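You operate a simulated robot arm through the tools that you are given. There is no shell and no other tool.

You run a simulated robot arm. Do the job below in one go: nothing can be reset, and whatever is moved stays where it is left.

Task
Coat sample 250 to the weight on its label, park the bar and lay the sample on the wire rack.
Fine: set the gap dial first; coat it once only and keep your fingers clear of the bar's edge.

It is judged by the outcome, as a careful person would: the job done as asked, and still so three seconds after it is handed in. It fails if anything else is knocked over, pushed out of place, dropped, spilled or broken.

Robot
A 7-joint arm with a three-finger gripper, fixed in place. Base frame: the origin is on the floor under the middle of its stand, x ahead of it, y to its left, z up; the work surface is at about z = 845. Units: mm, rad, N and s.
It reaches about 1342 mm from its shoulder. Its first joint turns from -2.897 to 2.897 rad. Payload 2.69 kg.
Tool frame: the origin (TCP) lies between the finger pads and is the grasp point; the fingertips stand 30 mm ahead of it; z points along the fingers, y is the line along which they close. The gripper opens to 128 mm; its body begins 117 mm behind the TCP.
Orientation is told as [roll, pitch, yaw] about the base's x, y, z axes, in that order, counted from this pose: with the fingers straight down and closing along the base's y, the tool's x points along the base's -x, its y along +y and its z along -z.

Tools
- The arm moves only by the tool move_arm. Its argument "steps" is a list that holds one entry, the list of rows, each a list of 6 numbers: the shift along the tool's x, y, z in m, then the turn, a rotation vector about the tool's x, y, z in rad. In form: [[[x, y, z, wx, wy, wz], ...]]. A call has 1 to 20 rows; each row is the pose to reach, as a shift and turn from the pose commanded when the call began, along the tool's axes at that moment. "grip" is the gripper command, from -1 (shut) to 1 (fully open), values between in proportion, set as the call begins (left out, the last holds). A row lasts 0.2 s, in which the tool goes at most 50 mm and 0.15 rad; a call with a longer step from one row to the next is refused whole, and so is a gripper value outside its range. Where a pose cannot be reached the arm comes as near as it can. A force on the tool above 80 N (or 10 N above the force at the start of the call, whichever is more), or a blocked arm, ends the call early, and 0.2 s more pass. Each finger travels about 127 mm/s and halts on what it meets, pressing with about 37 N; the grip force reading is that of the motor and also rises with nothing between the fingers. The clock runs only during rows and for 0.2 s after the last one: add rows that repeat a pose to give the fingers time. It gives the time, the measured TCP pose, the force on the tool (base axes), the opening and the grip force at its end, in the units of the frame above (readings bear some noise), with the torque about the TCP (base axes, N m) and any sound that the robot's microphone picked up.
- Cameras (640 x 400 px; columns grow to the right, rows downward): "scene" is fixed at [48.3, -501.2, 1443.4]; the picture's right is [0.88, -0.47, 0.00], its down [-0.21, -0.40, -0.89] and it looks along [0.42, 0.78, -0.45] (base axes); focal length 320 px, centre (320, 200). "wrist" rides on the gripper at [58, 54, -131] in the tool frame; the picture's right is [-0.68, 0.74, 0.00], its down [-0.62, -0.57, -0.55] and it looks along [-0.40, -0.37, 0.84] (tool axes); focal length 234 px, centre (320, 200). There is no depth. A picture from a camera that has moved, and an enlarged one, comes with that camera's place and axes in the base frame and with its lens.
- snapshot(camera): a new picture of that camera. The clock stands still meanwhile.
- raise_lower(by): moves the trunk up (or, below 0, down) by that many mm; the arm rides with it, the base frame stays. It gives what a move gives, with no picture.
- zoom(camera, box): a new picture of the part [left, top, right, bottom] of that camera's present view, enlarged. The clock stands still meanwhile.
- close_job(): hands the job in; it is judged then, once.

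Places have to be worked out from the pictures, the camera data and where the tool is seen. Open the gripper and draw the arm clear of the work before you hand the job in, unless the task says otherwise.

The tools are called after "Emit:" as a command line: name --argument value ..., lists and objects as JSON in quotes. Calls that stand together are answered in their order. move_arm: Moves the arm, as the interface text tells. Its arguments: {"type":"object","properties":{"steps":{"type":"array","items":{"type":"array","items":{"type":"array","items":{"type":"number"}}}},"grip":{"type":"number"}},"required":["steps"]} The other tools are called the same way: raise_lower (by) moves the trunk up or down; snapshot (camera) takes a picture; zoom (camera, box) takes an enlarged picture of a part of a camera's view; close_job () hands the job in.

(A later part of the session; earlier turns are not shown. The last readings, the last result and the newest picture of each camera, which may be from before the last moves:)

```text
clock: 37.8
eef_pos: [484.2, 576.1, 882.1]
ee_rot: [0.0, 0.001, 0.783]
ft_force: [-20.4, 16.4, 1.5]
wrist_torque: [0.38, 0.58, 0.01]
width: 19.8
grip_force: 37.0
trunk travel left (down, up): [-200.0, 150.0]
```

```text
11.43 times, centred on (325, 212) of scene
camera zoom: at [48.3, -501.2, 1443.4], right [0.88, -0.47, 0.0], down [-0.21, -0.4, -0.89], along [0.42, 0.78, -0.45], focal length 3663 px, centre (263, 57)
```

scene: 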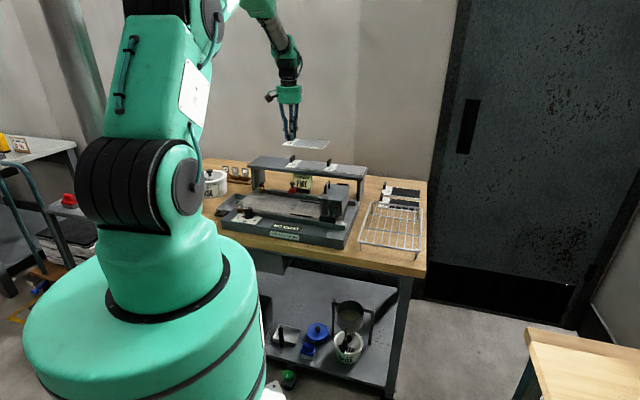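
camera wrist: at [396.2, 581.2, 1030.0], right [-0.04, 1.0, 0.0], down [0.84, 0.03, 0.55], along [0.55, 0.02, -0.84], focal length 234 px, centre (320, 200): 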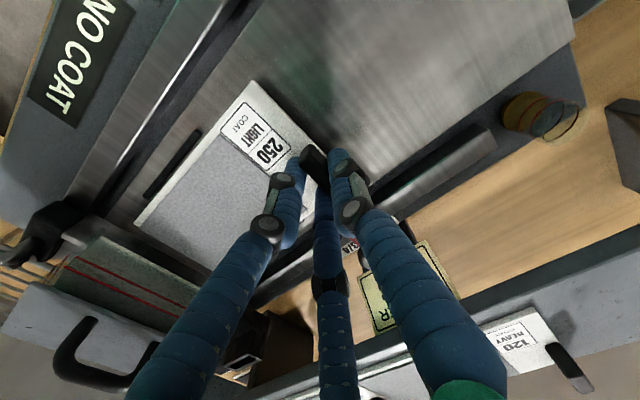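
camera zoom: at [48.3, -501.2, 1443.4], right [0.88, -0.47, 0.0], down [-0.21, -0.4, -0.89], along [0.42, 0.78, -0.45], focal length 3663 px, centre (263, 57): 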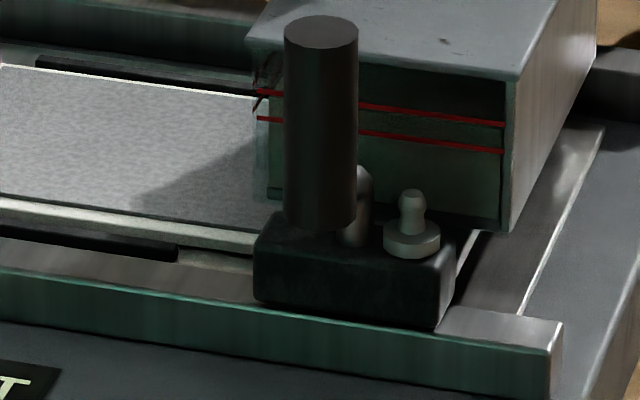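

Contact with the end strip is confirmed (26 N). I back off 2 mm to unload it, lower 1.5 mm onto the bed, and open the fingers moderately.

Emit:
move_arm --steps '[[[0, 0.002, 0, 0, 0, 0], [0, 0.002, 0.001, 0, 0, 0], [0, 0.002, 0.001, 0, 0, 0]]]'

Emit:
move_arm --steps '[[[0, 0, 0, 0, 0, 0], [0, 0, 0, 0, 0, 0], [0, 0, 0, 0, 0, 0]]]' --grip -0.2

Emit:
snapshot --camera "wrist"

Emit:
zoom --camera "scene" --box '[260, 175, 340, 230]'

```text
clock: 38.6
eef_pos: [483.1, 575.7, 882.3]
ee_rot: [-0.002, -0.001, 0.784]
ft_force: [-10.6, 4.7, 16.9]
wrist_torque: [-0.25, 0.71, 0.02]
width: 19.6
grip_force: 37.3
trunk travel left (down, up): [-200.0, 150.0]
```

```text
clock: 39.4
eef_pos: [483.4, 575.4, 881.2]
ee_rot: [0.001, 0.0, 0.784]
ft_force: [0.0, 0.0, -0.5]
wrist_torque: [-0.01, -0.01, 0.01]
width: 51.4
grip_force: 0.0
trunk travel left (down, up): [-200.0, 150.0]
```

```text
taken
camera wrist: at [406.7, 571.6, 1010.5], right [-0.04, 1.0, 0.0], down [0.84, 0.03, 0.55], along [0.55, 0.02, -0.84], focal length 234 px, centre (320, 200)
```

wrist: 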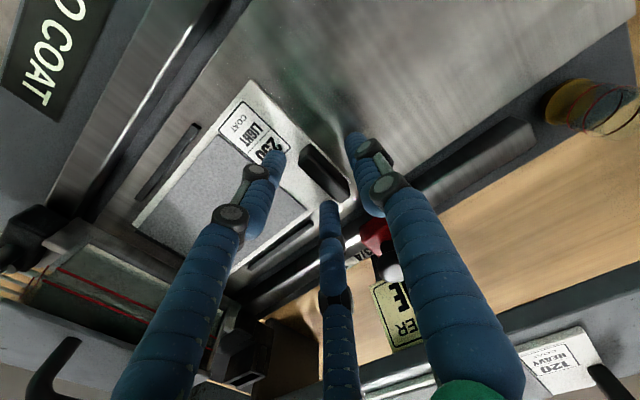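

```text
7.27 times, centred on (300, 202) of scene
camera zoom: at [48.3, -501.2, 1443.4], right [0.88, -0.47, 0.0], down [-0.21, -0.4, -0.89], along [0.42, 0.78, -0.45], focal length 2331 px, centre (466, 182)
```

zoom: 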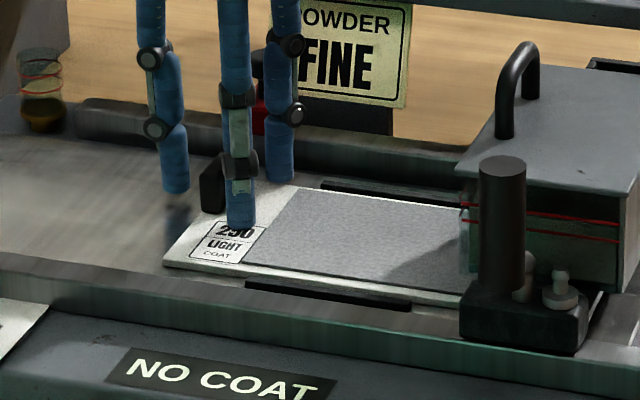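

The plate lies in the bed between the guides and the fingers are off the tab. I rise straight up and inspect the placement.

Emit:
move_arm --steps '[[[0, 0, -0.015, 0, 0, 0], [0, 0, -0.035, 0, 0, 0], [0, 0, -0.07, 0, 0, 0], [0, 0, -0.11, 0, 0, 0], [0, 0, -0.15, 0, 0, 0], [0, 0, -0.19, 0, 0, 0]]]'

Emit:
snapshot --camera "wrist"

Emit:
zoom --camera "wrist" --box '[140, 60, 300, 180]'

Emit:
zoom --camera "scene" --box '[265, 185, 350, 235]'

```text
clock: 40.8
eef_pos: [482.4, 577.0, 1070.2]
ee_rot: [-0.001, 0.002, 0.782]
ft_force: [0.4, -0.3, -0.2]
wrist_torque: [-0.01, 0.03, 0.0]
width: 51.0
grip_force: 0.0
trunk travel left (down, up): [-200.0, 150.0]
```

```text
taken
camera wrist: at [405.1, 573.3, 1200.2], right [-0.04, 1.0, 0.0], down [0.84, 0.03, 0.55], along [0.55, 0.02, -0.84], focal length 234 px, centre (320, 200)
```

wrist: 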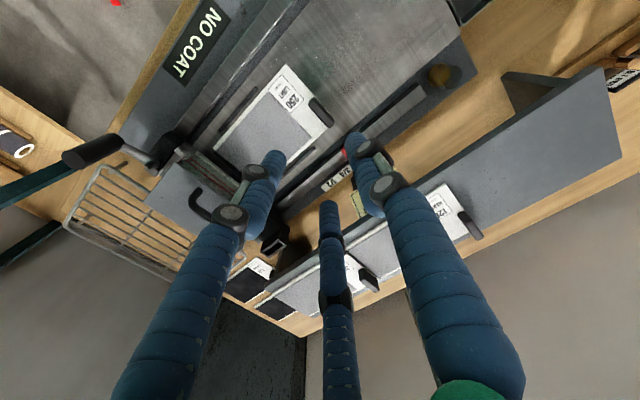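

```text
3.33 times, centred on (220, 120) of wrist
camera zoom: at [405.1, 573.3, 1200.2], right [-0.04, 1.0, 0.0], down [0.84, 0.03, 0.55], along [0.55, 0.02, -0.84], focal length 781 px, centre (653, 467)
```

zoom: 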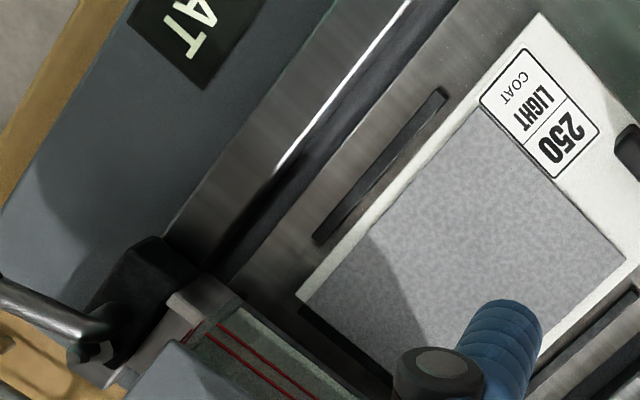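

```text
7.53 times, centred on (308, 210) of scene
camera zoom: at [48.3, -501.2, 1443.4], right [0.88, -0.47, 0.0], down [-0.21, -0.4, -0.89], along [0.42, 0.78, -0.45], focal length 2414 px, centre (414, 125)
```

zoom: 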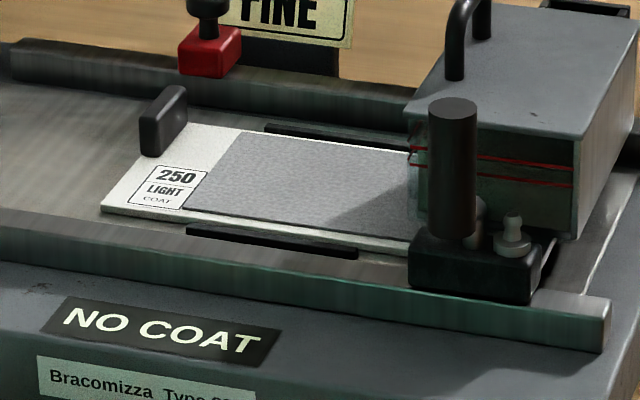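

The placement is good: right end at the strip, between the guides, tab to the left. Before touching the bar I look closely at its handle, block and the bracket at its rear end.

Emit:
zoom --camera "wrist" --box '[50, 120, 210, 240]'

Emit:
zoom --camera "wrist" --box '[230, 180, 350, 280]'

Emit:
zoom --camera "scene" --box '[315, 175, 375, 245]'

Emit:
zoom --camera "scene" --box '[325, 180, 360, 205]'

```text
3.33 times, centred on (130, 180) of wrist
camera zoom: at [405.1, 573.3, 1200.2], right [-0.04, 1.0, 0.0], down [0.84, 0.03, 0.55], along [0.55, 0.02, -0.84], focal length 781 px, centre (953, 267)
```

zoom: 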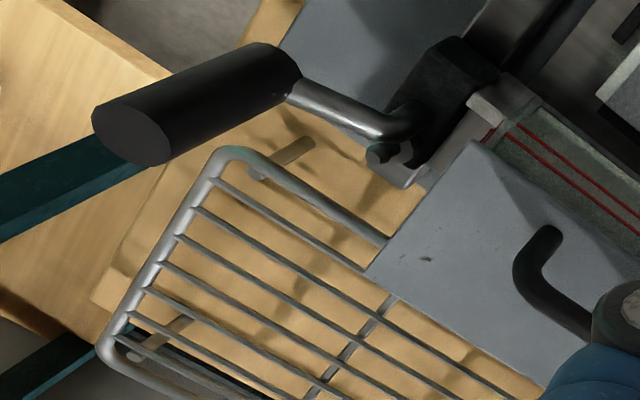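

```text
4.00 times, centred on (290, 230) of wrist
camera zoom: at [405.1, 573.3, 1200.2], right [-0.04, 1.0, 0.0], down [0.84, 0.03, 0.55], along [0.55, 0.02, -0.84], focal length 937 px, centre (440, 80)
```

zoom: 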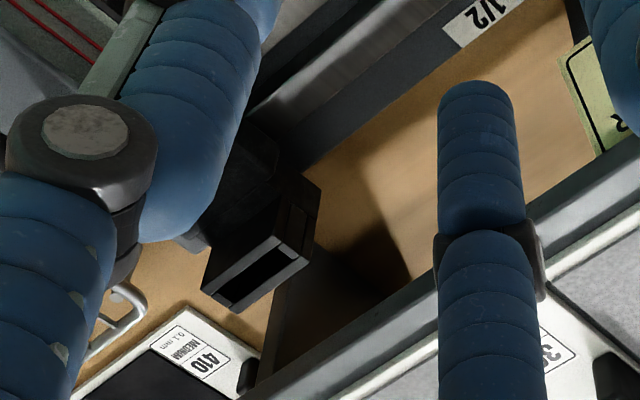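

```text
5.71 times, centred on (345, 210) of scene
camera zoom: at [48.3, -501.2, 1443.4], right [0.88, -0.47, 0.0], down [-0.21, -0.4, -0.89], along [0.42, 0.78, -0.45], focal length 1832 px, centre (177, 143)
```

zoom: 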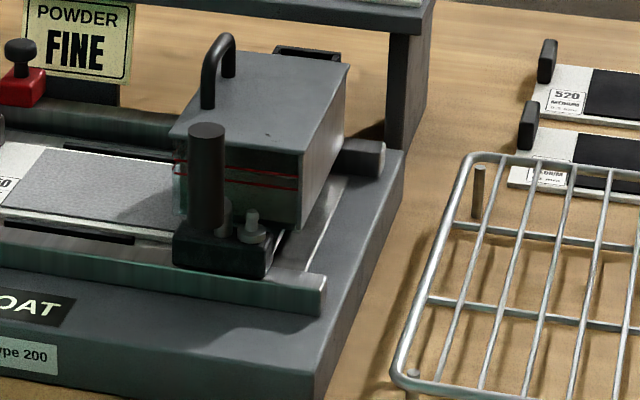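

```text
16.00 times, centred on (342, 192) of scene
camera zoom: at [48.3, -501.2, 1443.4], right [0.88, -0.47, 0.0], down [-0.21, -0.4, -0.89], along [0.42, 0.78, -0.45], focal length 5129 px, centre (-40, 320)
```

zoom: 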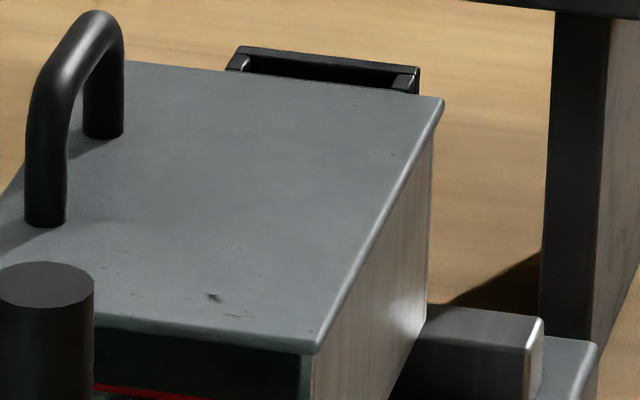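

The handle grip is a vertical cylinder, about 21 mm in diameter, near u≈589, v≈138, z 907–971, standing in front of the front block and clear of the blade. I move above it to measure precisely.

Emit:
move_arm --steps '[[[0.023, -0.03, 0, 0, 0, 0], [0.046, -0.059, 0, 0, 0, 0], [0.069, -0.088, 0, 0, 0, 0], [0.092, -0.117, 0, 0, 0, 0], [0.115, -0.147, 0, 0, 0, 0], [0.138, -0.176, 0, 0, 0, 0], [0.1605, -0.205, 0.01, 0, 0, 0], [0.1605, -0.205, 0.02, 0, 0, 0], [0.1605, -0.205, 0.02, 0, 0, 0]]]' --grip 0.0

Emit:
snapshot --camera "wrist"

Emit:
zoom --camera "wrist" --box '[240, 100, 400, 220]'

Emit:
zoom --camera "scene" --box '[290, 130, 380, 240]'

```text
clock: 42.8
eef_pos: [514.9, 317.6, 1051.2]
ee_rot: [0.001, -0.001, 0.784]
ft_force: [-0.5, -0.4, 0.1]
wrist_torque: [-0.03, 0.04, -0.05]
width: 63.7
grip_force: 0.0
trunk travel left (down, up): [-200.0, 150.0]
```

```text
taken
camera wrist: at [437.5, 313.5, 1180.8], right [-0.04, 1.0, 0.0], down [0.84, 0.03, 0.55], along [0.55, 0.02, -0.84], focal length 234 px, centre (320, 200)
```

wrist: 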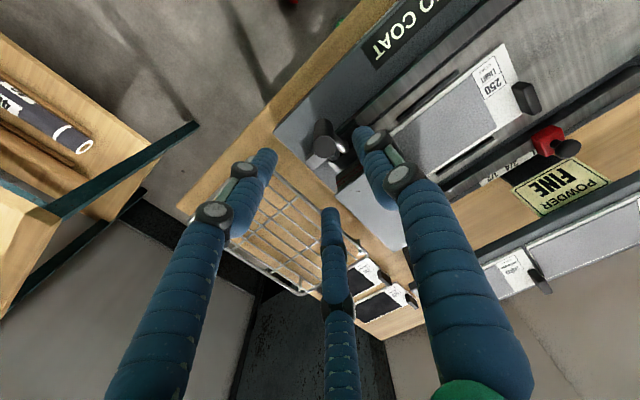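

```text
3.33 times, centred on (320, 160) of wrist
camera zoom: at [437.5, 313.5, 1180.8], right [-0.04, 1.0, 0.0], down [0.84, 0.03, 0.55], along [0.55, 0.02, -0.84], focal length 781 px, centre (320, 333)
```

zoom: 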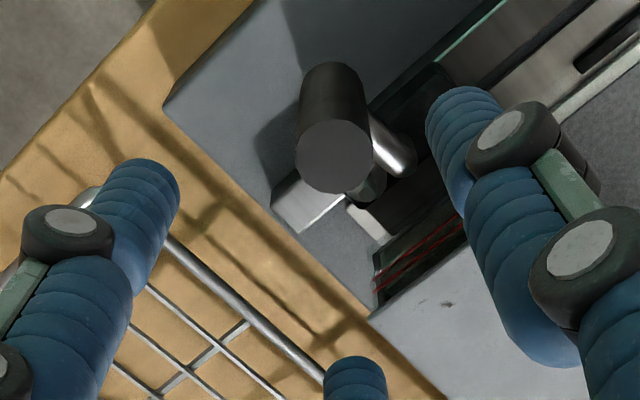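

```text
3.64 times, centred on (335, 185) of scene
camera zoom: at [48.3, -501.2, 1443.4], right [0.88, -0.47, 0.0], down [-0.21, -0.4, -0.89], along [0.42, 0.78, -0.45], focal length 1166 px, centre (266, 254)
```

zoom: 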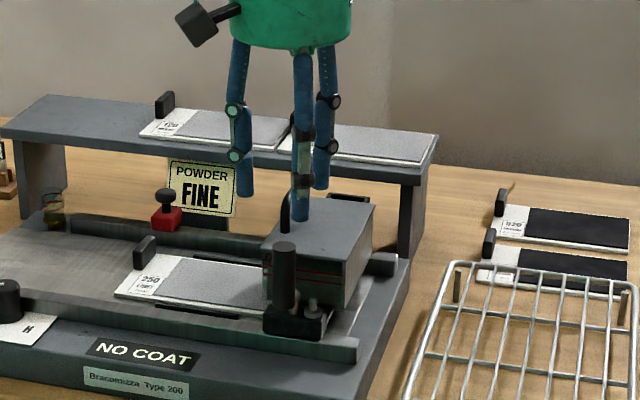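

The handle axis is at u≈590.6, v≈137 (top z≈971). I shift 3 mm and lower the open fingers around it, with the tips ending at z≈925, well above the block and blade.

Emit:
move_arm --steps '[[[-0.0025, 0.003, 0.015, 0, 0, 0], [-0.0025, 0.003, 0.035, 0, 0, 0], [-0.0025, 0.003, 0.055, 0, 0, 0], [-0.0025, 0.003, 0.075, 0, 0, 0], [-0.0025, 0.003, 0.09, 0, 0, 0], [-0.0025, 0.003, 0.096, 0, 0, 0], [-0.0025, 0.003, 0.096, 0, 0, 0]]]'

Emit:
zoom --camera "wrist" --box '[240, 100, 400, 220]'

Emit:
zoom --camera "scene" --box '[290, 160, 370, 240]'

```text
clock: 44.4
eef_pos: [516.2, 322.3, 955.1]
ee_rot: [0.001, 0.0, 0.784]
ft_force: [0.4, -0.4, 0.0]
wrist_torque: [0.01, -0.05, 0.0]
width: 63.9
grip_force: 0.0
trunk travel left (down, up): [-200.0, 150.0]
```

```text
3.33 times, centred on (320, 160) of wrist
camera zoom: at [437.9, 318.7, 1085.2], right [-0.04, 1.0, 0.0], down [0.84, 0.03, 0.55], along [0.55, 0.02, -0.84], focal length 781 px, centre (320, 333)
```

zoom: 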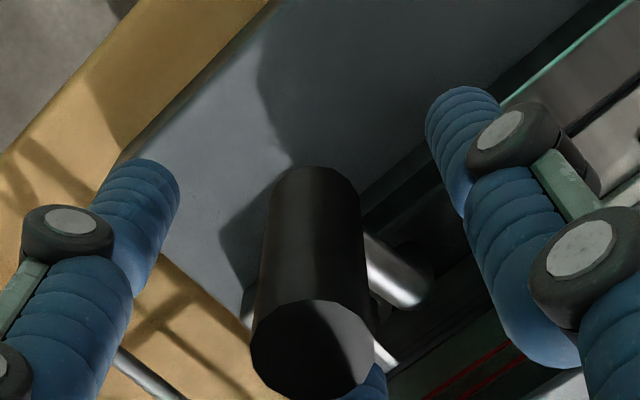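

```text
5.00 times, centred on (330, 200) of scene
camera zoom: at [48.3, -501.2, 1443.4], right [0.88, -0.47, 0.0], down [-0.21, -0.4, -0.89], along [0.42, 0.78, -0.45], focal length 1603 px, centre (270, 200)
```

zoom: 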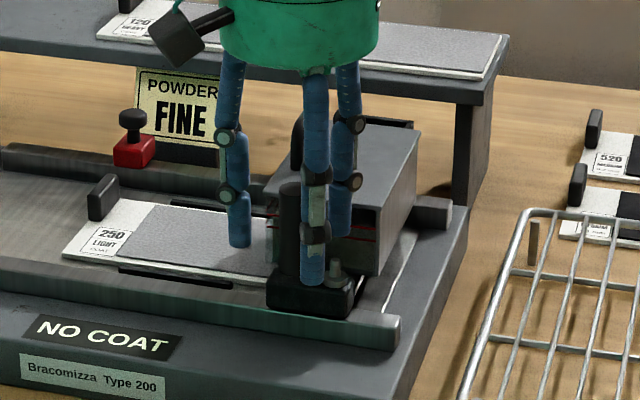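

The fingers surround the handle, centred within a couple of millimetres. I close on it.

Emit:
move_arm --steps '[[[0, 0, 0, 0, 0, 0], [0, 0, 0, 0, 0, 0], [0, 0, 0, 0, 0, 0], [0, 0, 0, 0, 0, 0]]]' --grip -1.0

Emit:
zoom --camera "scene" --box '[290, 160, 370, 240]'

```text
clock: 45.4
eef_pos: [512.9, 323.5, 955.2]
ee_rot: [0.0, 0.004, 0.784]
ft_force: [-18.3, -9.6, -0.4]
wrist_torque: [-0.4, 0.81, -0.02]
width: 21.6
grip_force: 44.9
trunk travel left (down, up): [-200.0, 150.0]
```

```text
5.00 times, centred on (330, 200) of scene
camera zoom: at [48.3, -501.2, 1443.4], right [0.88, -0.47, 0.0], down [-0.21, -0.4, -0.89], along [0.42, 0.78, -0.45], focal length 1603 px, centre (270, 200)
```

zoom: 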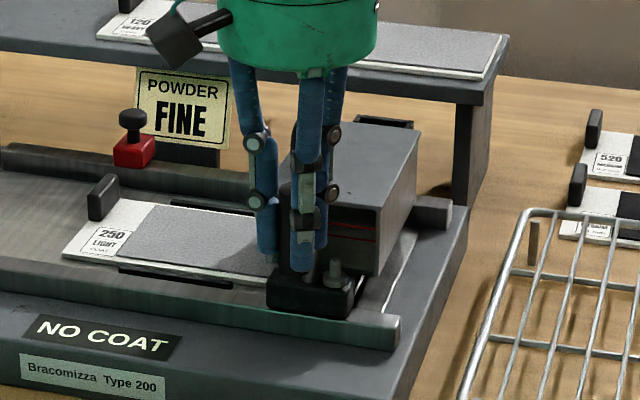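

Gripped (21.6 mm). A 20 N side load pulls toward the robot, so I ease 1.5 mm that way while drawing the bar left in one steady pass, 148 mm first, stopping short of the red stop.

Emit:
move_arm --steps '[[[0.0015, 0.004, 0, 0, 0, 0], [0.0015, 0.012, 0, 0, 0, 0], [0.0015, 0.02, 0, 0, 0, 0], [0.0015, 0.028, 0, 0, 0, 0], [0.0015, 0.036, 0, 0, 0, 0], [0.0015, 0.044, 0, 0, 0, 0], [0.0015, 0.052, 0, 0, 0, 0], [0.0015, 0.06, 0, 0, 0, 0], [0.0015, 0.068, 0, 0, 0, 0], [0.0015, 0.076, 0, 0, 0, 0], [0.0015, 0.084, 0, 0, 0, 0], [0.0015, 0.092, 0, 0, 0, 0], [0.0015, 0.1, 0, 0, 0, 0], [0.0015, 0.108, 0, 0, 0, 0], [0.0015, 0.116, 0, 0, 0, 0], [0.0015, 0.124, 0, 0, 0, 0], [0.0015, 0.132, 0, 0, 0, 0], [0.0015, 0.14, 0, 0, 0, 0], [0.0015, 0.146, 0, 0, 0, 0], [0.0015, 0.148, 0, 0, 0, 0]]]'

Emit:
zoom --camera "scene" --box '[250, 150, 360, 240]'

Emit:
snapshot --camera "wrist"

```text
clock: 49.6
eef_pos: [410.7, 425.1, 956.0]
ee_rot: [0.0, -0.001, 0.784]
ft_force: [-3.0, -8.5, -13.2]
wrist_torque: [-0.37, 0.08, -0.05]
width: 21.4
grip_force: 44.9
trunk travel left (down, up): [-200.0, 150.0]
```

```text
4.44 times, centred on (305, 195) of scene
camera zoom: at [48.3, -501.2, 1443.4], right [0.88, -0.47, 0.0], down [-0.21, -0.4, -0.89], along [0.42, 0.78, -0.45], focal length 1425 px, centre (387, 222)
```

zoom: 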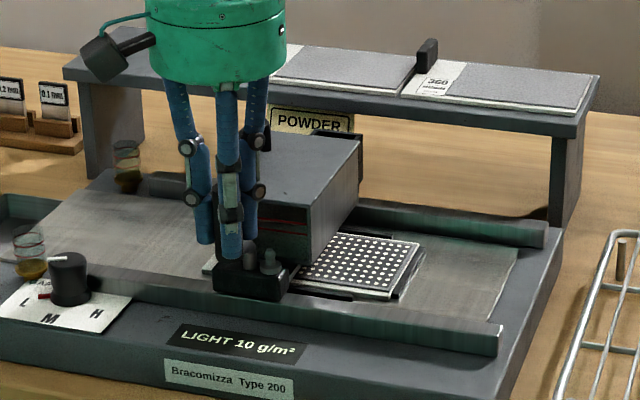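

```text
taken
camera wrist: at [332.3, 420.7, 1084.9], right [-0.04, 1.0, 0.0], down [0.84, 0.03, 0.55], along [0.55, 0.02, -0.84], focal length 234 px, centre (320, 200)
```

wrist: 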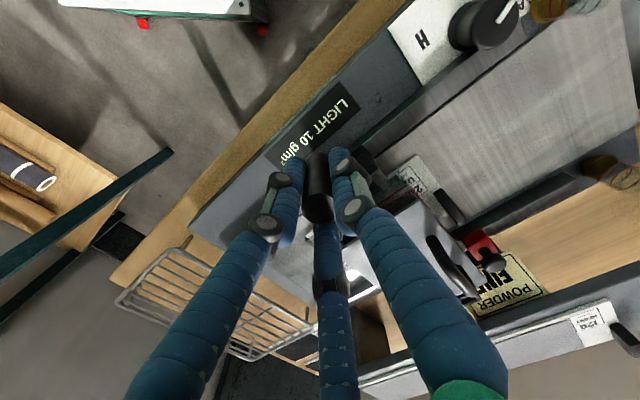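

The pass works: the display reads "LIGHT 10 g/m²" and the coat pattern shows behind the bar. I check the remaining distance to the red stop.

Emit:
zoom --camera "wrist" --box '[360, 140, 520, 300]'

Emit:
zoom --camera "scene" --box '[280, 175, 345, 230]'

```text
2.50 times, centred on (440, 220) of wrist
camera zoom: at [332.3, 420.7, 1084.9], right [-0.04, 1.0, 0.0], down [0.84, 0.03, 0.55], along [0.55, 0.02, -0.84], focal length 585 px, centre (20, 150)
```

zoom: 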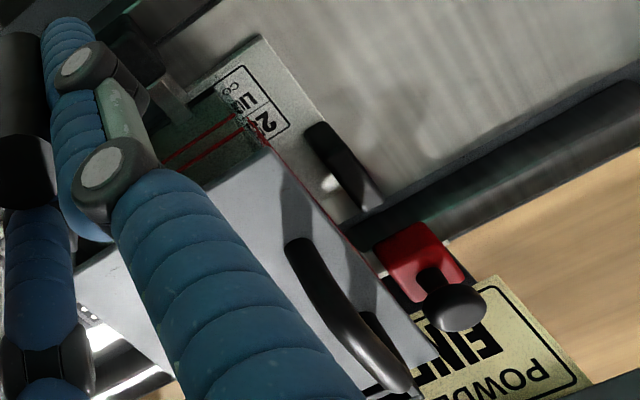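

```text
7.27 times, centred on (312, 202) of scene
camera zoom: at [48.3, -501.2, 1443.4], right [0.88, -0.47, 0.0], down [-0.21, -0.4, -0.89], along [0.42, 0.78, -0.45], focal length 2331 px, centre (374, 182)
```

zoom: 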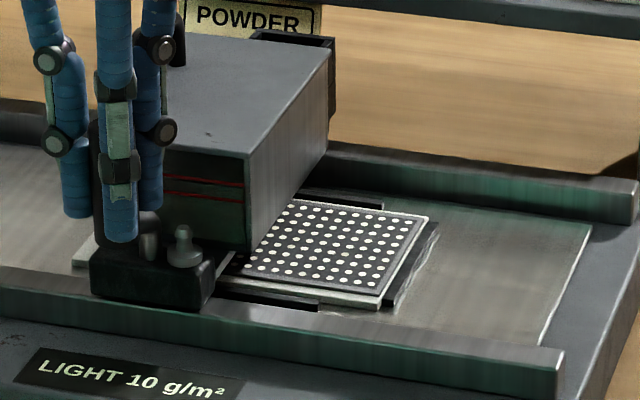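

About 15 mm should remain to the stop. I continue 12 mm at the same speed.

Emit:
move_arm --steps '[[[0, 0.004, 0, 0, 0, 0], [0, 0.008, 0, 0, 0, 0], [0, 0.012, 0, 0, 0, 0], [0, 0.012, 0, 0, 0, 0]]]'

Emit:
zoom --camera "wrist" --box '[360, 120, 520, 280]'

Emit:
zoom --camera "scene" --box '[270, 165, 345, 230]'

```text
clock: 50.6
eef_pos: [401.0, 433.7, 954.8]
ee_rot: [-0.001, 0.001, 0.784]
ft_force: [-2.7, -5.4, -8.8]
wrist_torque: [-0.1, 0.06, 0.03]
width: 21.4
grip_force: 44.9
trunk travel left (down, up): [-200.0, 150.0]
```

```text
2.50 times, centred on (440, 200) of wrist
camera zoom: at [323.4, 429.6, 1084.9], right [-0.04, 1.0, 0.0], down [0.84, 0.03, 0.55], along [0.55, 0.02, -0.84], focal length 585 px, centre (20, 200)
```

zoom: 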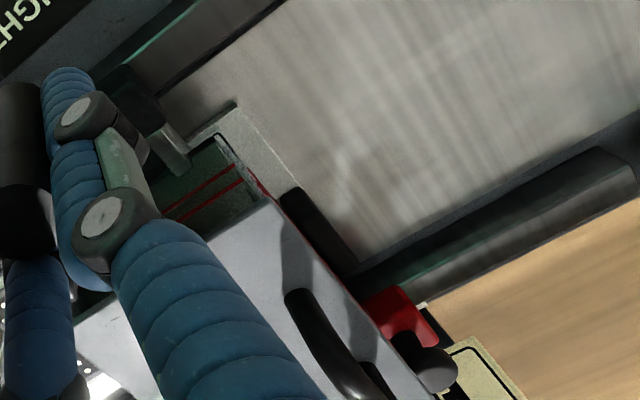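

```text
6.15 times, centred on (308, 198) of scene
camera zoom: at [48.3, -501.2, 1443.4], right [0.88, -0.47, 0.0], down [-0.21, -0.4, -0.89], along [0.42, 0.78, -0.45], focal length 1972 px, centre (397, 215)
```

zoom: 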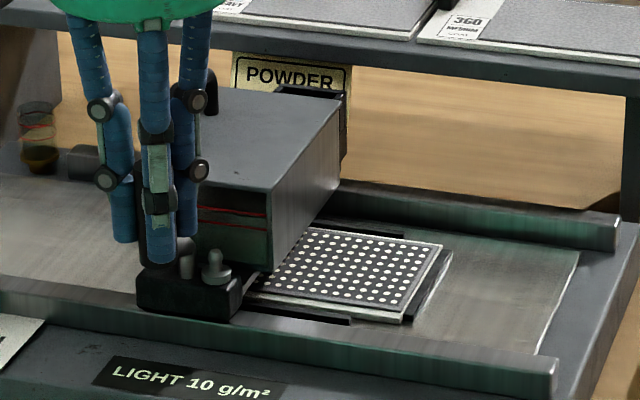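

No contact yet. I go on in 2 mm steps for 6 mm, watching the force.

Emit:
move_arm --steps '[[[0, 0.002, 0, 0, 0, 0], [0, 0.004, 0, 0, 0, 0], [0, 0.006, 0, 0, 0, 0], [0, 0.006, 0, 0, 0, 0]]]'

Emit:
zoom --camera "wrist" --box '[360, 120, 520, 280]'

Emit:
zoom --camera "scene" --box '[250, 165, 325, 230]'

```text
clock: 51.6
eef_pos: [398.7, 435.9, 955.3]
ee_rot: [0.002, 0.0, 0.784]
ft_force: [39.9, -45.2, -4.7]
wrist_torque: [-1.38, -1.21, 0.01]
width: 23.5
grip_force: 45.0
trunk travel left (down, up): [-200.0, 150.0]
```

```text
2.50 times, centred on (440, 200) of wrist
camera zoom: at [320.8, 432.4, 1085.8], right [-0.04, 1.0, 0.0], down [0.84, 0.03, 0.55], along [0.55, 0.02, -0.84], focal length 585 px, centre (20, 200)
```

zoom: 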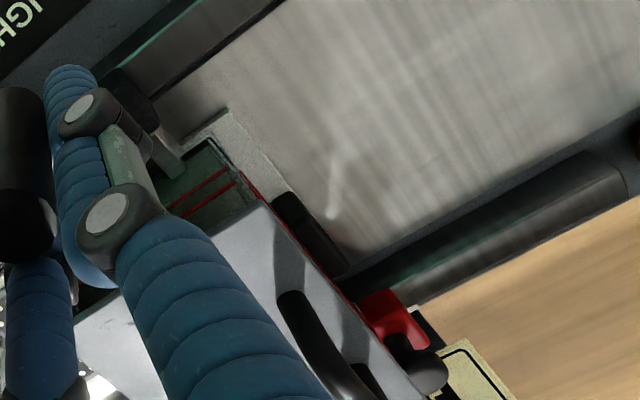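

```text
6.15 times, centred on (288, 198) of scene
camera zoom: at [48.3, -501.2, 1443.4], right [0.88, -0.47, 0.0], down [-0.21, -0.4, -0.89], along [0.42, 0.78, -0.45], focal length 1972 px, centre (520, 215)
```

zoom: 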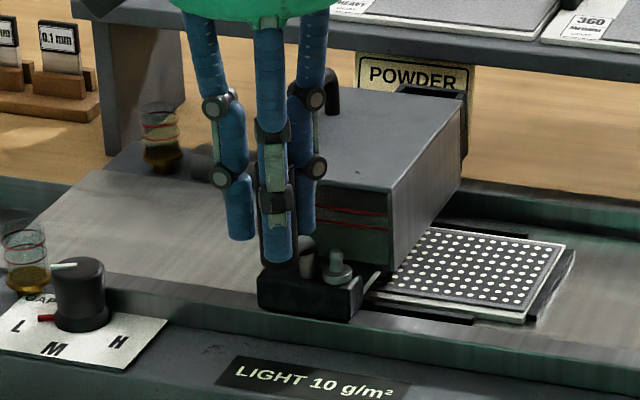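

The bar met the stop (60 N toward +v) at handle v≈-26, with the whole grey area coated and the sample unmoved. Now I draw the bar back right to its parked start position in one steady move.

Emit:
move_arm --steps '[[[0, -0.006, 0, 0, 0, 0], [0, -0.014, 0, 0, 0, 0], [0, -0.022, 0, 0, 0, 0], [0, -0.031, 0, 0, 0, 0], [0, -0.04, 0, 0, 0, 0], [0, -0.049, 0, 0, 0, 0], [0, -0.058, 0, 0, 0, 0], [0, -0.067, 0, 0, 0, 0], [0, -0.076, 0, 0, 0, 0], [0, -0.085, 0, 0, 0, 0], [0, -0.094, 0, 0, 0, 0], [0, -0.103, 0, 0, 0, 0], [0, -0.112, 0, 0, 0, 0], [0, -0.121, 0, 0, 0, 0], [0, -0.13, 0, 0, 0, 0], [0, -0.139, 0, 0, 0, 0], [0, -0.148, 0, 0, 0, 0], [0, -0.156, 0, 0, 0, 0], [0, -0.161, 0, 0, 0, 0], [0, -0.163, 0, 0, 0, 0]]]'

Emit:
zoom --camera "scene" --box '[250, 160, 370, 245]'

Emit:
snapshot --camera "wrist"

```text
clock: 55.8
eef_pos: [511.1, 322.3, 955.0]
ee_rot: [0.0, -0.001, 0.783]
ft_force: [-9.9, -4.8, 14.2]
wrist_torque: [-0.06, 0.39, 0.0]
width: 21.2
grip_force: 45.4
trunk travel left (down, up): [-200.0, 150.0]
```

```text
4.71 times, centred on (310, 202) of scene
camera zoom: at [48.3, -501.2, 1443.4], right [0.88, -0.47, 0.0], down [-0.21, -0.4, -0.89], along [0.42, 0.78, -0.45], focal length 1508 px, centre (367, 188)
```

zoom: 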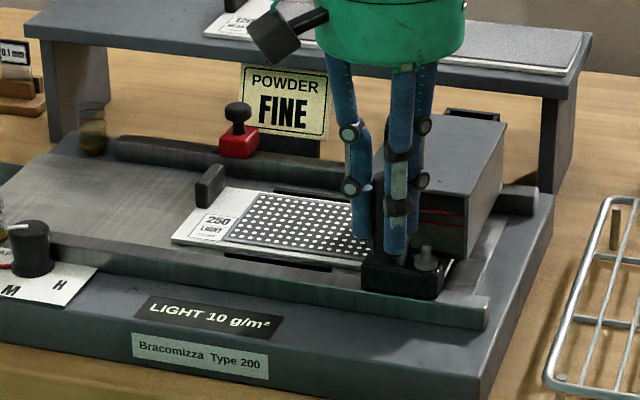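

```text
taken
camera wrist: at [434.4, 318.6, 1085.4], right [-0.04, 1.0, 0.0], down [0.84, 0.03, 0.55], along [0.55, 0.02, -0.84], focal length 234 px, centre (320, 200)
```

wrist: 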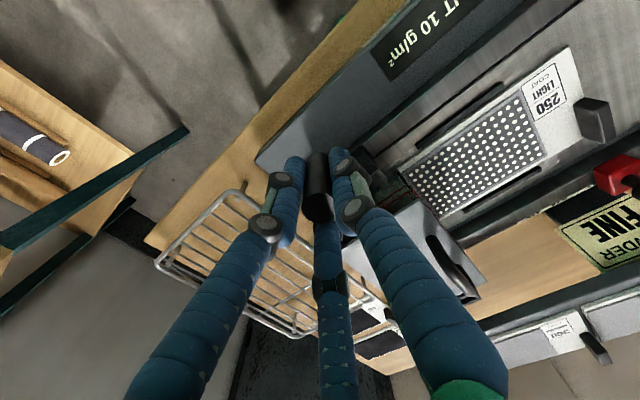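

The display still shows a single LIGHT 10 g/m² coat. I compare the bar's position with the initial one using the same zoom as at the start.

Emit:
zoom --camera "scene" --box '[312, 195, 352, 230]'

```text
11.43 times, centred on (332, 212) of scene
camera zoom: at [48.3, -501.2, 1443.4], right [0.88, -0.47, 0.0], down [-0.21, -0.4, -0.89], along [0.42, 0.78, -0.45], focal length 3663 px, centre (183, 57)
```

zoom: 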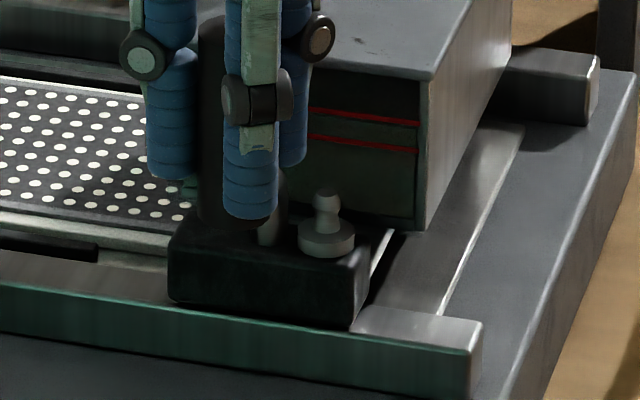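

The bar is about 2 mm short of where it began. I move it 3 mm further right.

Emit:
move_arm --steps '[[[0, -0.0015, 0, 0, 0, 0], [0, -0.003, 0, 0, 0, 0], [0, -0.003, 0, 0, 0, 0]]]'

Emit:
zoom --camera "scene" --box '[312, 195, 352, 230]'

```text
clock: 56.6
eef_pos: [513.0, 321.2, 954.5]
ee_rot: [-0.001, 0.001, 0.785]
ft_force: [-21.3, 13.8, 6.2]
wrist_torque: [0.67, 0.62, -0.01]
width: 21.3
grip_force: 45.2
trunk travel left (down, up): [-200.0, 150.0]
```

```text
11.43 times, centred on (332, 212) of scene
camera zoom: at [48.3, -501.2, 1443.4], right [0.88, -0.47, 0.0], down [-0.21, -0.4, -0.89], along [0.42, 0.78, -0.45], focal length 3663 px, centre (183, 57)
```

zoom: 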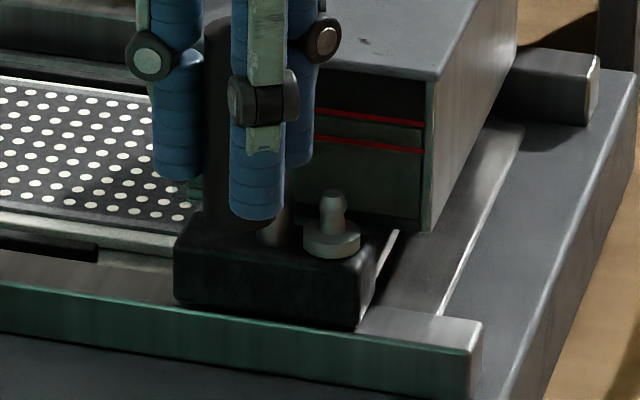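

The bar is back exactly at its starting place and against its end stop (25 N). I ease the load, open the fingers and rise straight up off the handle.

Emit:
move_arm --steps '[[[0, 0.0012, 0, 0, 0, 0], [0, 0.0012, 0, 0, 0, 0]]]'

Emit:
move_arm --steps '[[[0, 0, 0, 0, 0, 0], [0, 0, 0, 0, 0, 0], [0, 0, 0, 0, 0, 0]]]' --grip 0.0

Emit:
move_arm --steps '[[[0, 0, -0.015, 0, 0, 0], [0, 0, -0.04, 0, 0, 0], [0, 0, -0.075, 0, 0, 0], [0, 0, -0.115, 0, 0, 0], [0, 0, -0.13, 0, 0, 0]]]'

Emit:
zoom --camera "scene" --box '[250, 160, 370, 245]'

```text
clock: 57.2
eef_pos: [513.0, 320.9, 955.1]
ee_rot: [0.0, 0.0, 0.784]
ft_force: [-7.1, -0.4, 2.0]
wrist_torque: [-0.24, 0.07, 0.02]
width: 21.3
grip_force: 45.2
trunk travel left (down, up): [-200.0, 150.0]
```

```text
clock: 58.0
eef_pos: [512.9, 322.7, 954.7]
ee_rot: [0.001, 0.003, 0.783]
ft_force: [0.0, -0.7, 0.4]
wrist_torque: [0.0, 0.0, -0.01]
width: 64.1
grip_force: 0.1
trunk travel left (down, up): [-200.0, 150.0]
```

```text
clock: 59.2
eef_pos: [515.2, 321.0, 1081.2]
ee_rot: [-0.001, 0.0, 0.783]
ft_force: [-0.8, 0.7, -0.2]
wrist_torque: [0.03, -0.05, 0.01]
width: 64.0
grip_force: 0.0
trunk travel left (down, up): [-200.0, 150.0]
```

```text
4.71 times, centred on (310, 202) of scene
camera zoom: at [48.3, -501.2, 1443.4], right [0.88, -0.47, 0.0], down [-0.21, -0.4, -0.89], along [0.42, 0.78, -0.45], focal length 1508 px, centre (367, 188)
```

zoom: 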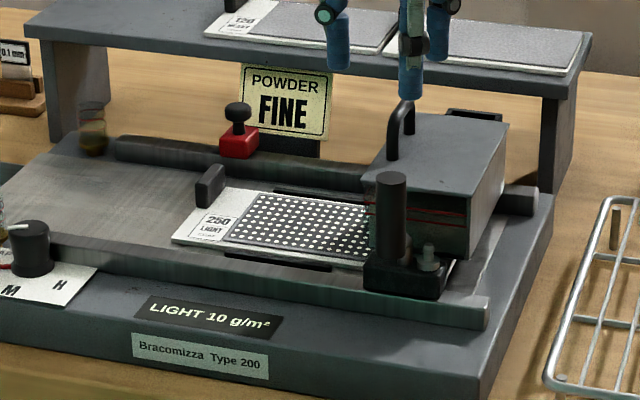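

The bar is parked and free. From here I look at the wire rack to measure it for the placement.

Emit:
snapshot --camera "wrist"

Emit:
zoom --camera "wrist" --box '[170, 160, 420, 320]'

Emit:
zoom --camera "scene" --box '[345, 170, 435, 270]'

```text
taken
camera wrist: at [437.8, 316.6, 1212.2], right [-0.04, 1.0, 0.0], down [0.84, 0.03, 0.55], along [0.55, 0.02, -0.84], focal length 234 px, centre (320, 200)
```

wrist: 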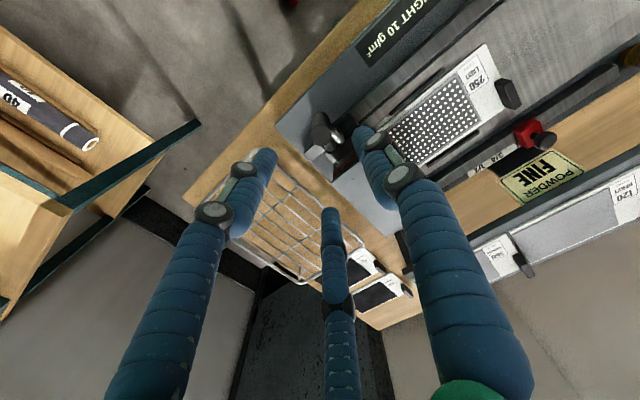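

```text
2.50 times, centred on (295, 240) of wrist
camera zoom: at [437.8, 316.6, 1212.2], right [-0.04, 1.0, 0.0], down [0.84, 0.03, 0.55], along [0.55, 0.02, -0.84], focal length 585 px, centre (382, 100)
```

zoom: 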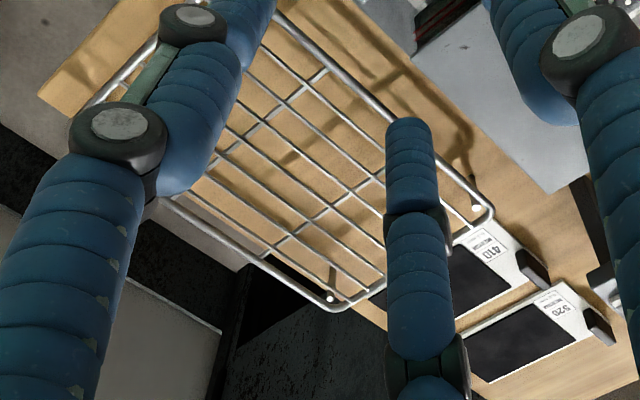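

```text
4.00 times, centred on (390, 220) of scene
camera zoom: at [48.3, -501.2, 1443.4], right [0.88, -0.47, 0.0], down [-0.21, -0.4, -0.89], along [0.42, 0.78, -0.45], focal length 1282 px, centre (40, 120)
```

zoom: 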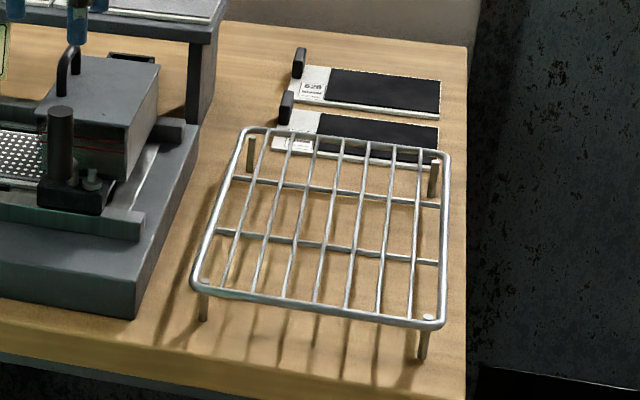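

The rack spans about u 562–858, v 253–454 with its top at z≈839. Now I go back over the sample's tab (u≈748.5, v≈-65) at a safe height and look.

Emit:
move_arm --steps '[[[-0.02, 0.026, 0, 0, 0, 0], [-0.045, 0.058, 0, 0, 0, 0], [-0.07, 0.09, 0, 0, 0, 0], [-0.095, 0.122, 0, 0, 0, 0], [-0.12, 0.154, 0, 0, 0, 0], [-0.142, 0.183, 0.01, 0, 0, 0], [-0.158, 0.203, 0.03, 0, 0, 0], [-0.158, 0.203, 0.06, 0, 0, 0], [-0.158, 0.203, 0.1, 0, 0, 0], [-0.158, 0.203, 0.13, 0, 0, 0], [-0.158, 0.203, 0.13, 0, 0, 0]]]'

Emit:
snapshot --camera "wrist"

Emit:
zoom --camera "wrist" --box '[240, 100, 400, 220]'

Emit:
zoom --camera "wrist" --box '[160, 60, 320, 200]'

```text
clock: 61.6
eef_pos: [482.8, 576.4, 955.2]
ee_rot: [0.0, 0.0, 0.783]
ft_force: [1.1, 0.5, 0.1]
wrist_torque: [-0.01, 0.04, 0.02]
width: 64.2
grip_force: 0.1
trunk travel left (down, up): [-200.0, 150.0]
```

```text
taken
camera wrist: at [406.1, 573.1, 1084.4], right [-0.04, 1.0, 0.0], down [0.84, 0.03, 0.55], along [0.55, 0.02, -0.84], focal length 234 px, centre (320, 200)
```

wrist: 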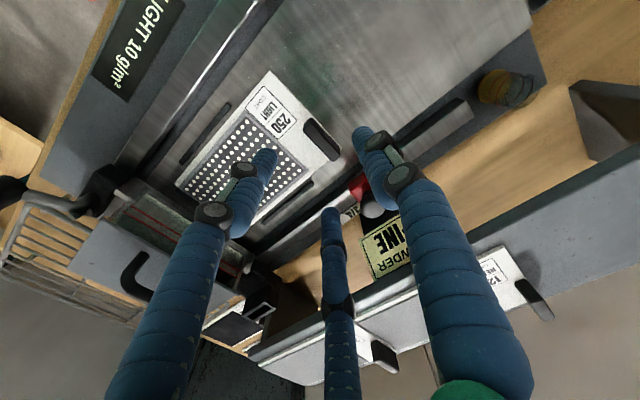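

```text
3.33 times, centred on (320, 160) of wrist
camera zoom: at [406.1, 573.1, 1084.4], right [-0.04, 1.0, 0.0], down [0.84, 0.03, 0.55], along [0.55, 0.02, -0.84], focal length 781 px, centre (320, 333)
```

zoom: 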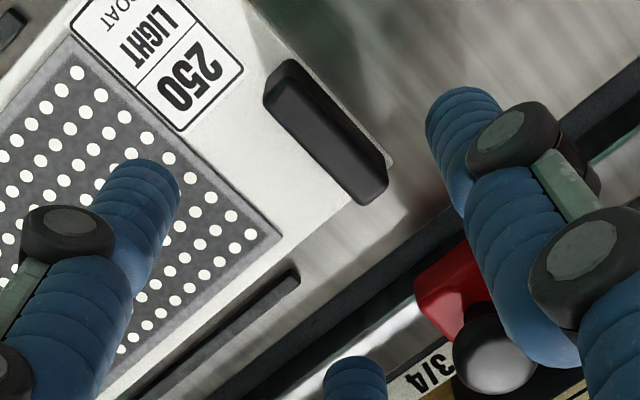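

```text
2.86 times, centred on (240, 130) of wrist
camera zoom: at [406.1, 573.1, 1084.4], right [-0.04, 1.0, 0.0], down [0.84, 0.03, 0.55], along [0.55, 0.02, -0.84], focal length 669 px, centre (549, 400)
```

zoom: 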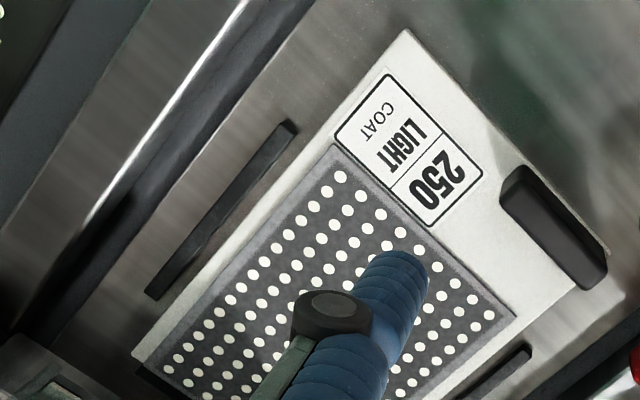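

The tab is centred at u≈750, v≈-67, right under the tool. I narrow the opening a little and go down to the same grip height as before.

Emit:
move_arm --steps '[[[-0.001, 0.001, 0.012, 0, 0, 0], [-0.001, 0.001, 0.03, 0, 0, 0], [-0.001, 0.001, 0.048, 0, 0, 0], [-0.001, 0.001, 0.062, 0, 0, 0], [-0.001, 0.001, 0.07, 0, 0, 0], [-0.001, 0.001, 0.071, 0, 0, 0], [-0.001, 0.001, 0.071, 0, 0, 0]]]' --grip -0.125

Emit:
zoom --camera "wrist" --box '[240, 100, 400, 220]'

Emit:
zoom --camera "scene" --box '[260, 175, 340, 230]'

```text
clock: 63.2
eef_pos: [481.3, 577.7, 883.1]
ee_rot: [0.0, 0.0, 0.785]
ft_force: [-0.3, -0.7, -0.4]
wrist_torque: [0.0, -0.04, 0.03]
width: 55.9
grip_force: 0.0
trunk travel left (down, up): [-200.0, 150.0]
```

```text
3.33 times, centred on (320, 160) of wrist
camera zoom: at [404.7, 573.7, 1012.8], right [-0.04, 1.0, 0.0], down [0.84, 0.03, 0.55], along [0.55, 0.02, -0.84], focal length 781 px, centre (320, 333)
```

zoom: 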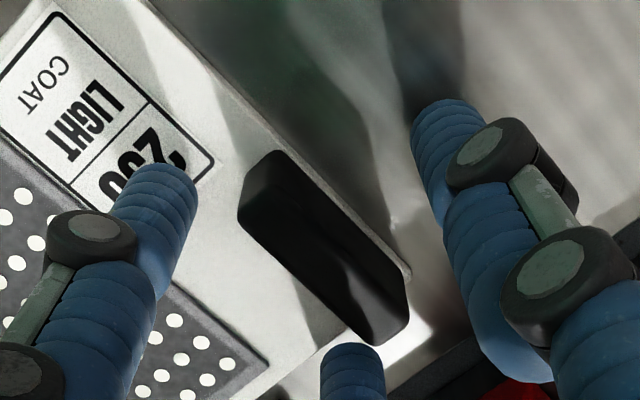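

```text
7.27 times, centred on (300, 202) of scene
camera zoom: at [48.3, -501.2, 1443.4], right [0.88, -0.47, 0.0], down [-0.21, -0.4, -0.89], along [0.42, 0.78, -0.45], focal length 2331 px, centre (466, 182)
```

zoom: 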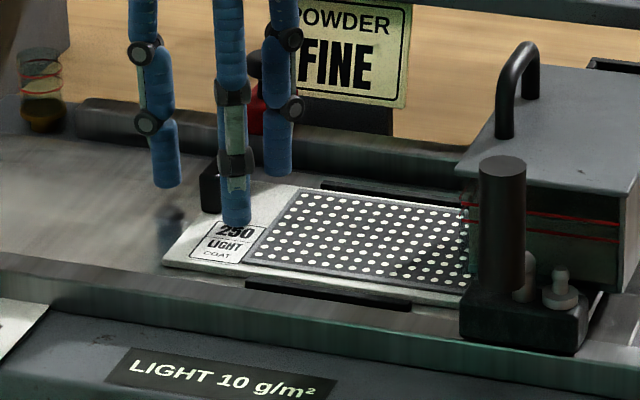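

No contact and well centred around the tab. I close on it.

Emit:
move_arm --steps '[[[0, 0, 0, 0, 0, 0], [0, 0, 0, 0, 0, 0], [0, 0, 0, 0, 0, 0], [0, 0, 0, 0, 0, 0], [0, 0, 0, 0, 0, 0]]]' --grip -1.0

Emit:
zoom --camera "wrist" --box '[240, 100, 400, 220]'

```text
clock: 64.4
eef_pos: [480.5, 578.8, 882.5]
ee_rot: [-0.001, -0.001, 0.787]
ft_force: [-0.3, -0.2, 0.5]
wrist_torque: [0.04, 0.05, -0.01]
width: 19.7
grip_force: 37.0
trunk travel left (down, up): [-200.0, 150.0]
```

```text
3.33 times, centred on (320, 160) of wrist
camera zoom: at [404.7, 573.7, 1012.9], right [-0.04, 1.0, 0.0], down [0.84, 0.03, 0.55], along [0.55, 0.02, -0.84], focal length 781 px, centre (320, 333)
```

zoom: 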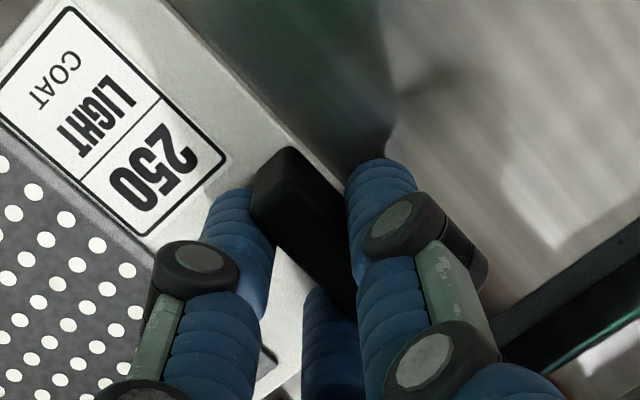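

Gripped again (37 N). The hopper lid overhangs the plate's right end, so I lift only 8 mm, draw the plate 30 mm to the left, and then raise it.

Emit:
move_arm --steps '[[[0, 0.002, -0.002, 0, 0, 0], [0, 0.004, -0.005, 0, 0, 0], [0, 0.008, -0.008, 0, 0, 0], [0, 0.016, -0.01, 0, 0, 0], [0, 0.026, -0.012, 0, 0, 0], [0, 0.034, -0.014, 0, 0, 0], [0, 0.034, -0.025, 0, 0, 0], [0, 0.034, -0.025, 0, 0, 0]]]'

Emit:
zoom --camera "scene" --box '[250, 165, 350, 235]'

```text
clock: 66.2
eef_pos: [455.9, 603.2, 907.6]
ee_rot: [0.001, 0.0, 0.784]
ft_force: [0.1, -0.2, 0.1]
wrist_torque: [0.08, 0.03, 0.03]
width: 19.5
grip_force: 36.9
trunk travel left (down, up): [-200.0, 150.0]
```

```text
5.71 times, centred on (300, 200) of scene
camera zoom: at [48.3, -501.2, 1443.4], right [0.88, -0.47, 0.0], down [-0.21, -0.4, -0.89], along [0.42, 0.78, -0.45], focal length 1832 px, centre (434, 200)
```

zoom: 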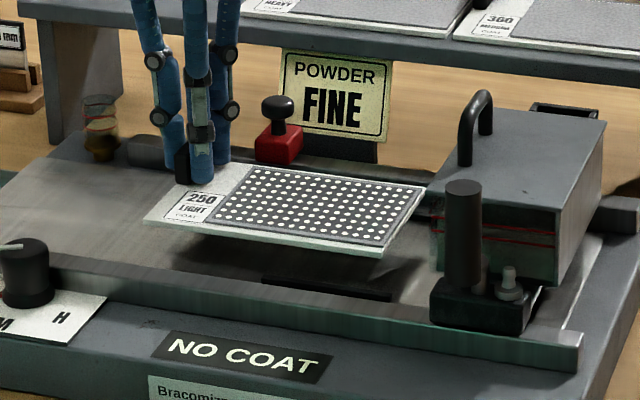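

The coated plate is lifted level. I raise it to about z=1050 and carry it over the parked bar toward the rack.

Emit:
move_arm --steps '[[[0, 0, -0.03, 0, 0, 0], [0, 0, -0.065, 0, 0, 0], [0, 0, -0.1, 0, 0, 0], [0, 0, -0.135, 0, 0, 0], [0, -0.01, -0.145, 0, 0, 0], [0, -0.035, -0.145, 0, 0, 0], [0.002, -0.067, -0.145, 0, 0, 0], [0.004, -0.1, -0.145, 0, 0, 0], [0.006, -0.133, -0.145, 0, 0, 0], [0.008, -0.166, -0.145, 0, 0, 0], [0.01, -0.2, -0.145, 0, 0, 0], [0.012, -0.233, -0.145, 0, 0, 0], [0.013, -0.266, -0.145, 0, 0, 0], [0.014, -0.299, -0.145, 0, 0, 0], [0.015, -0.332, -0.145, 0, 0, 0], [0.015, -0.362, -0.145, 0, 0, 0], [0.015, -0.378, -0.145, 0, 0, 0], [0.015, -0.382, -0.145, 0, 0, 0], [0.015, -0.382, -0.145, 0, 0, 0]]]'

Emit:
snapshot --camera "wrist"

Emit:
snapshot --camera "scene"

Emit:
zoom --camera "scene" --box '[330, 130, 440, 260]'

```text
clock: 70.2
eef_pos: [716.6, 320.9, 1053.0]
ee_rot: [-0.001, -0.001, 0.786]
ft_force: [-0.7, -0.1, -0.2]
wrist_torque: [0.0, 0.04, 0.03]
width: 19.7
grip_force: 37.2
trunk travel left (down, up): [-200.0, 150.0]
```

```text
taken
camera wrist: at [639.4, 316.9, 1183.5], right [-0.04, 1.0, 0.0], down [0.84, 0.03, 0.55], along [0.55, 0.02, -0.84], focal length 234 px, centre (320, 200)
```

wrist: 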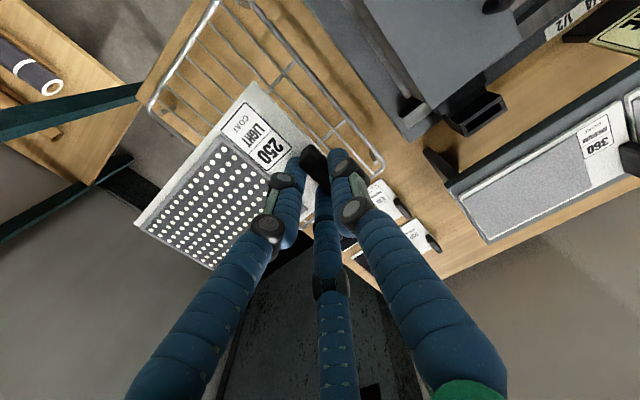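

```text
taken
```

scene: 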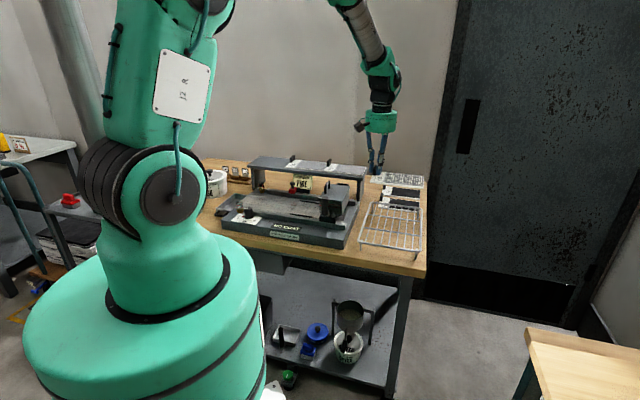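

```text
3.08 times, centred on (385, 195) of scene
camera zoom: at [48.3, -501.2, 1443.4], right [0.88, -0.47, 0.0], down [-0.21, -0.4, -0.89], along [0.42, 0.78, -0.45], focal length 986 px, centre (120, 215)
```

zoom: 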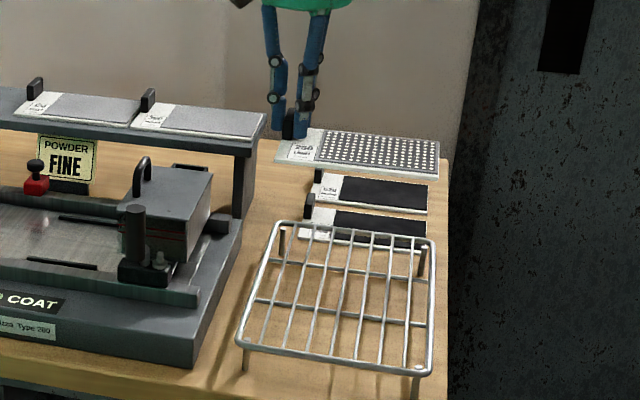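

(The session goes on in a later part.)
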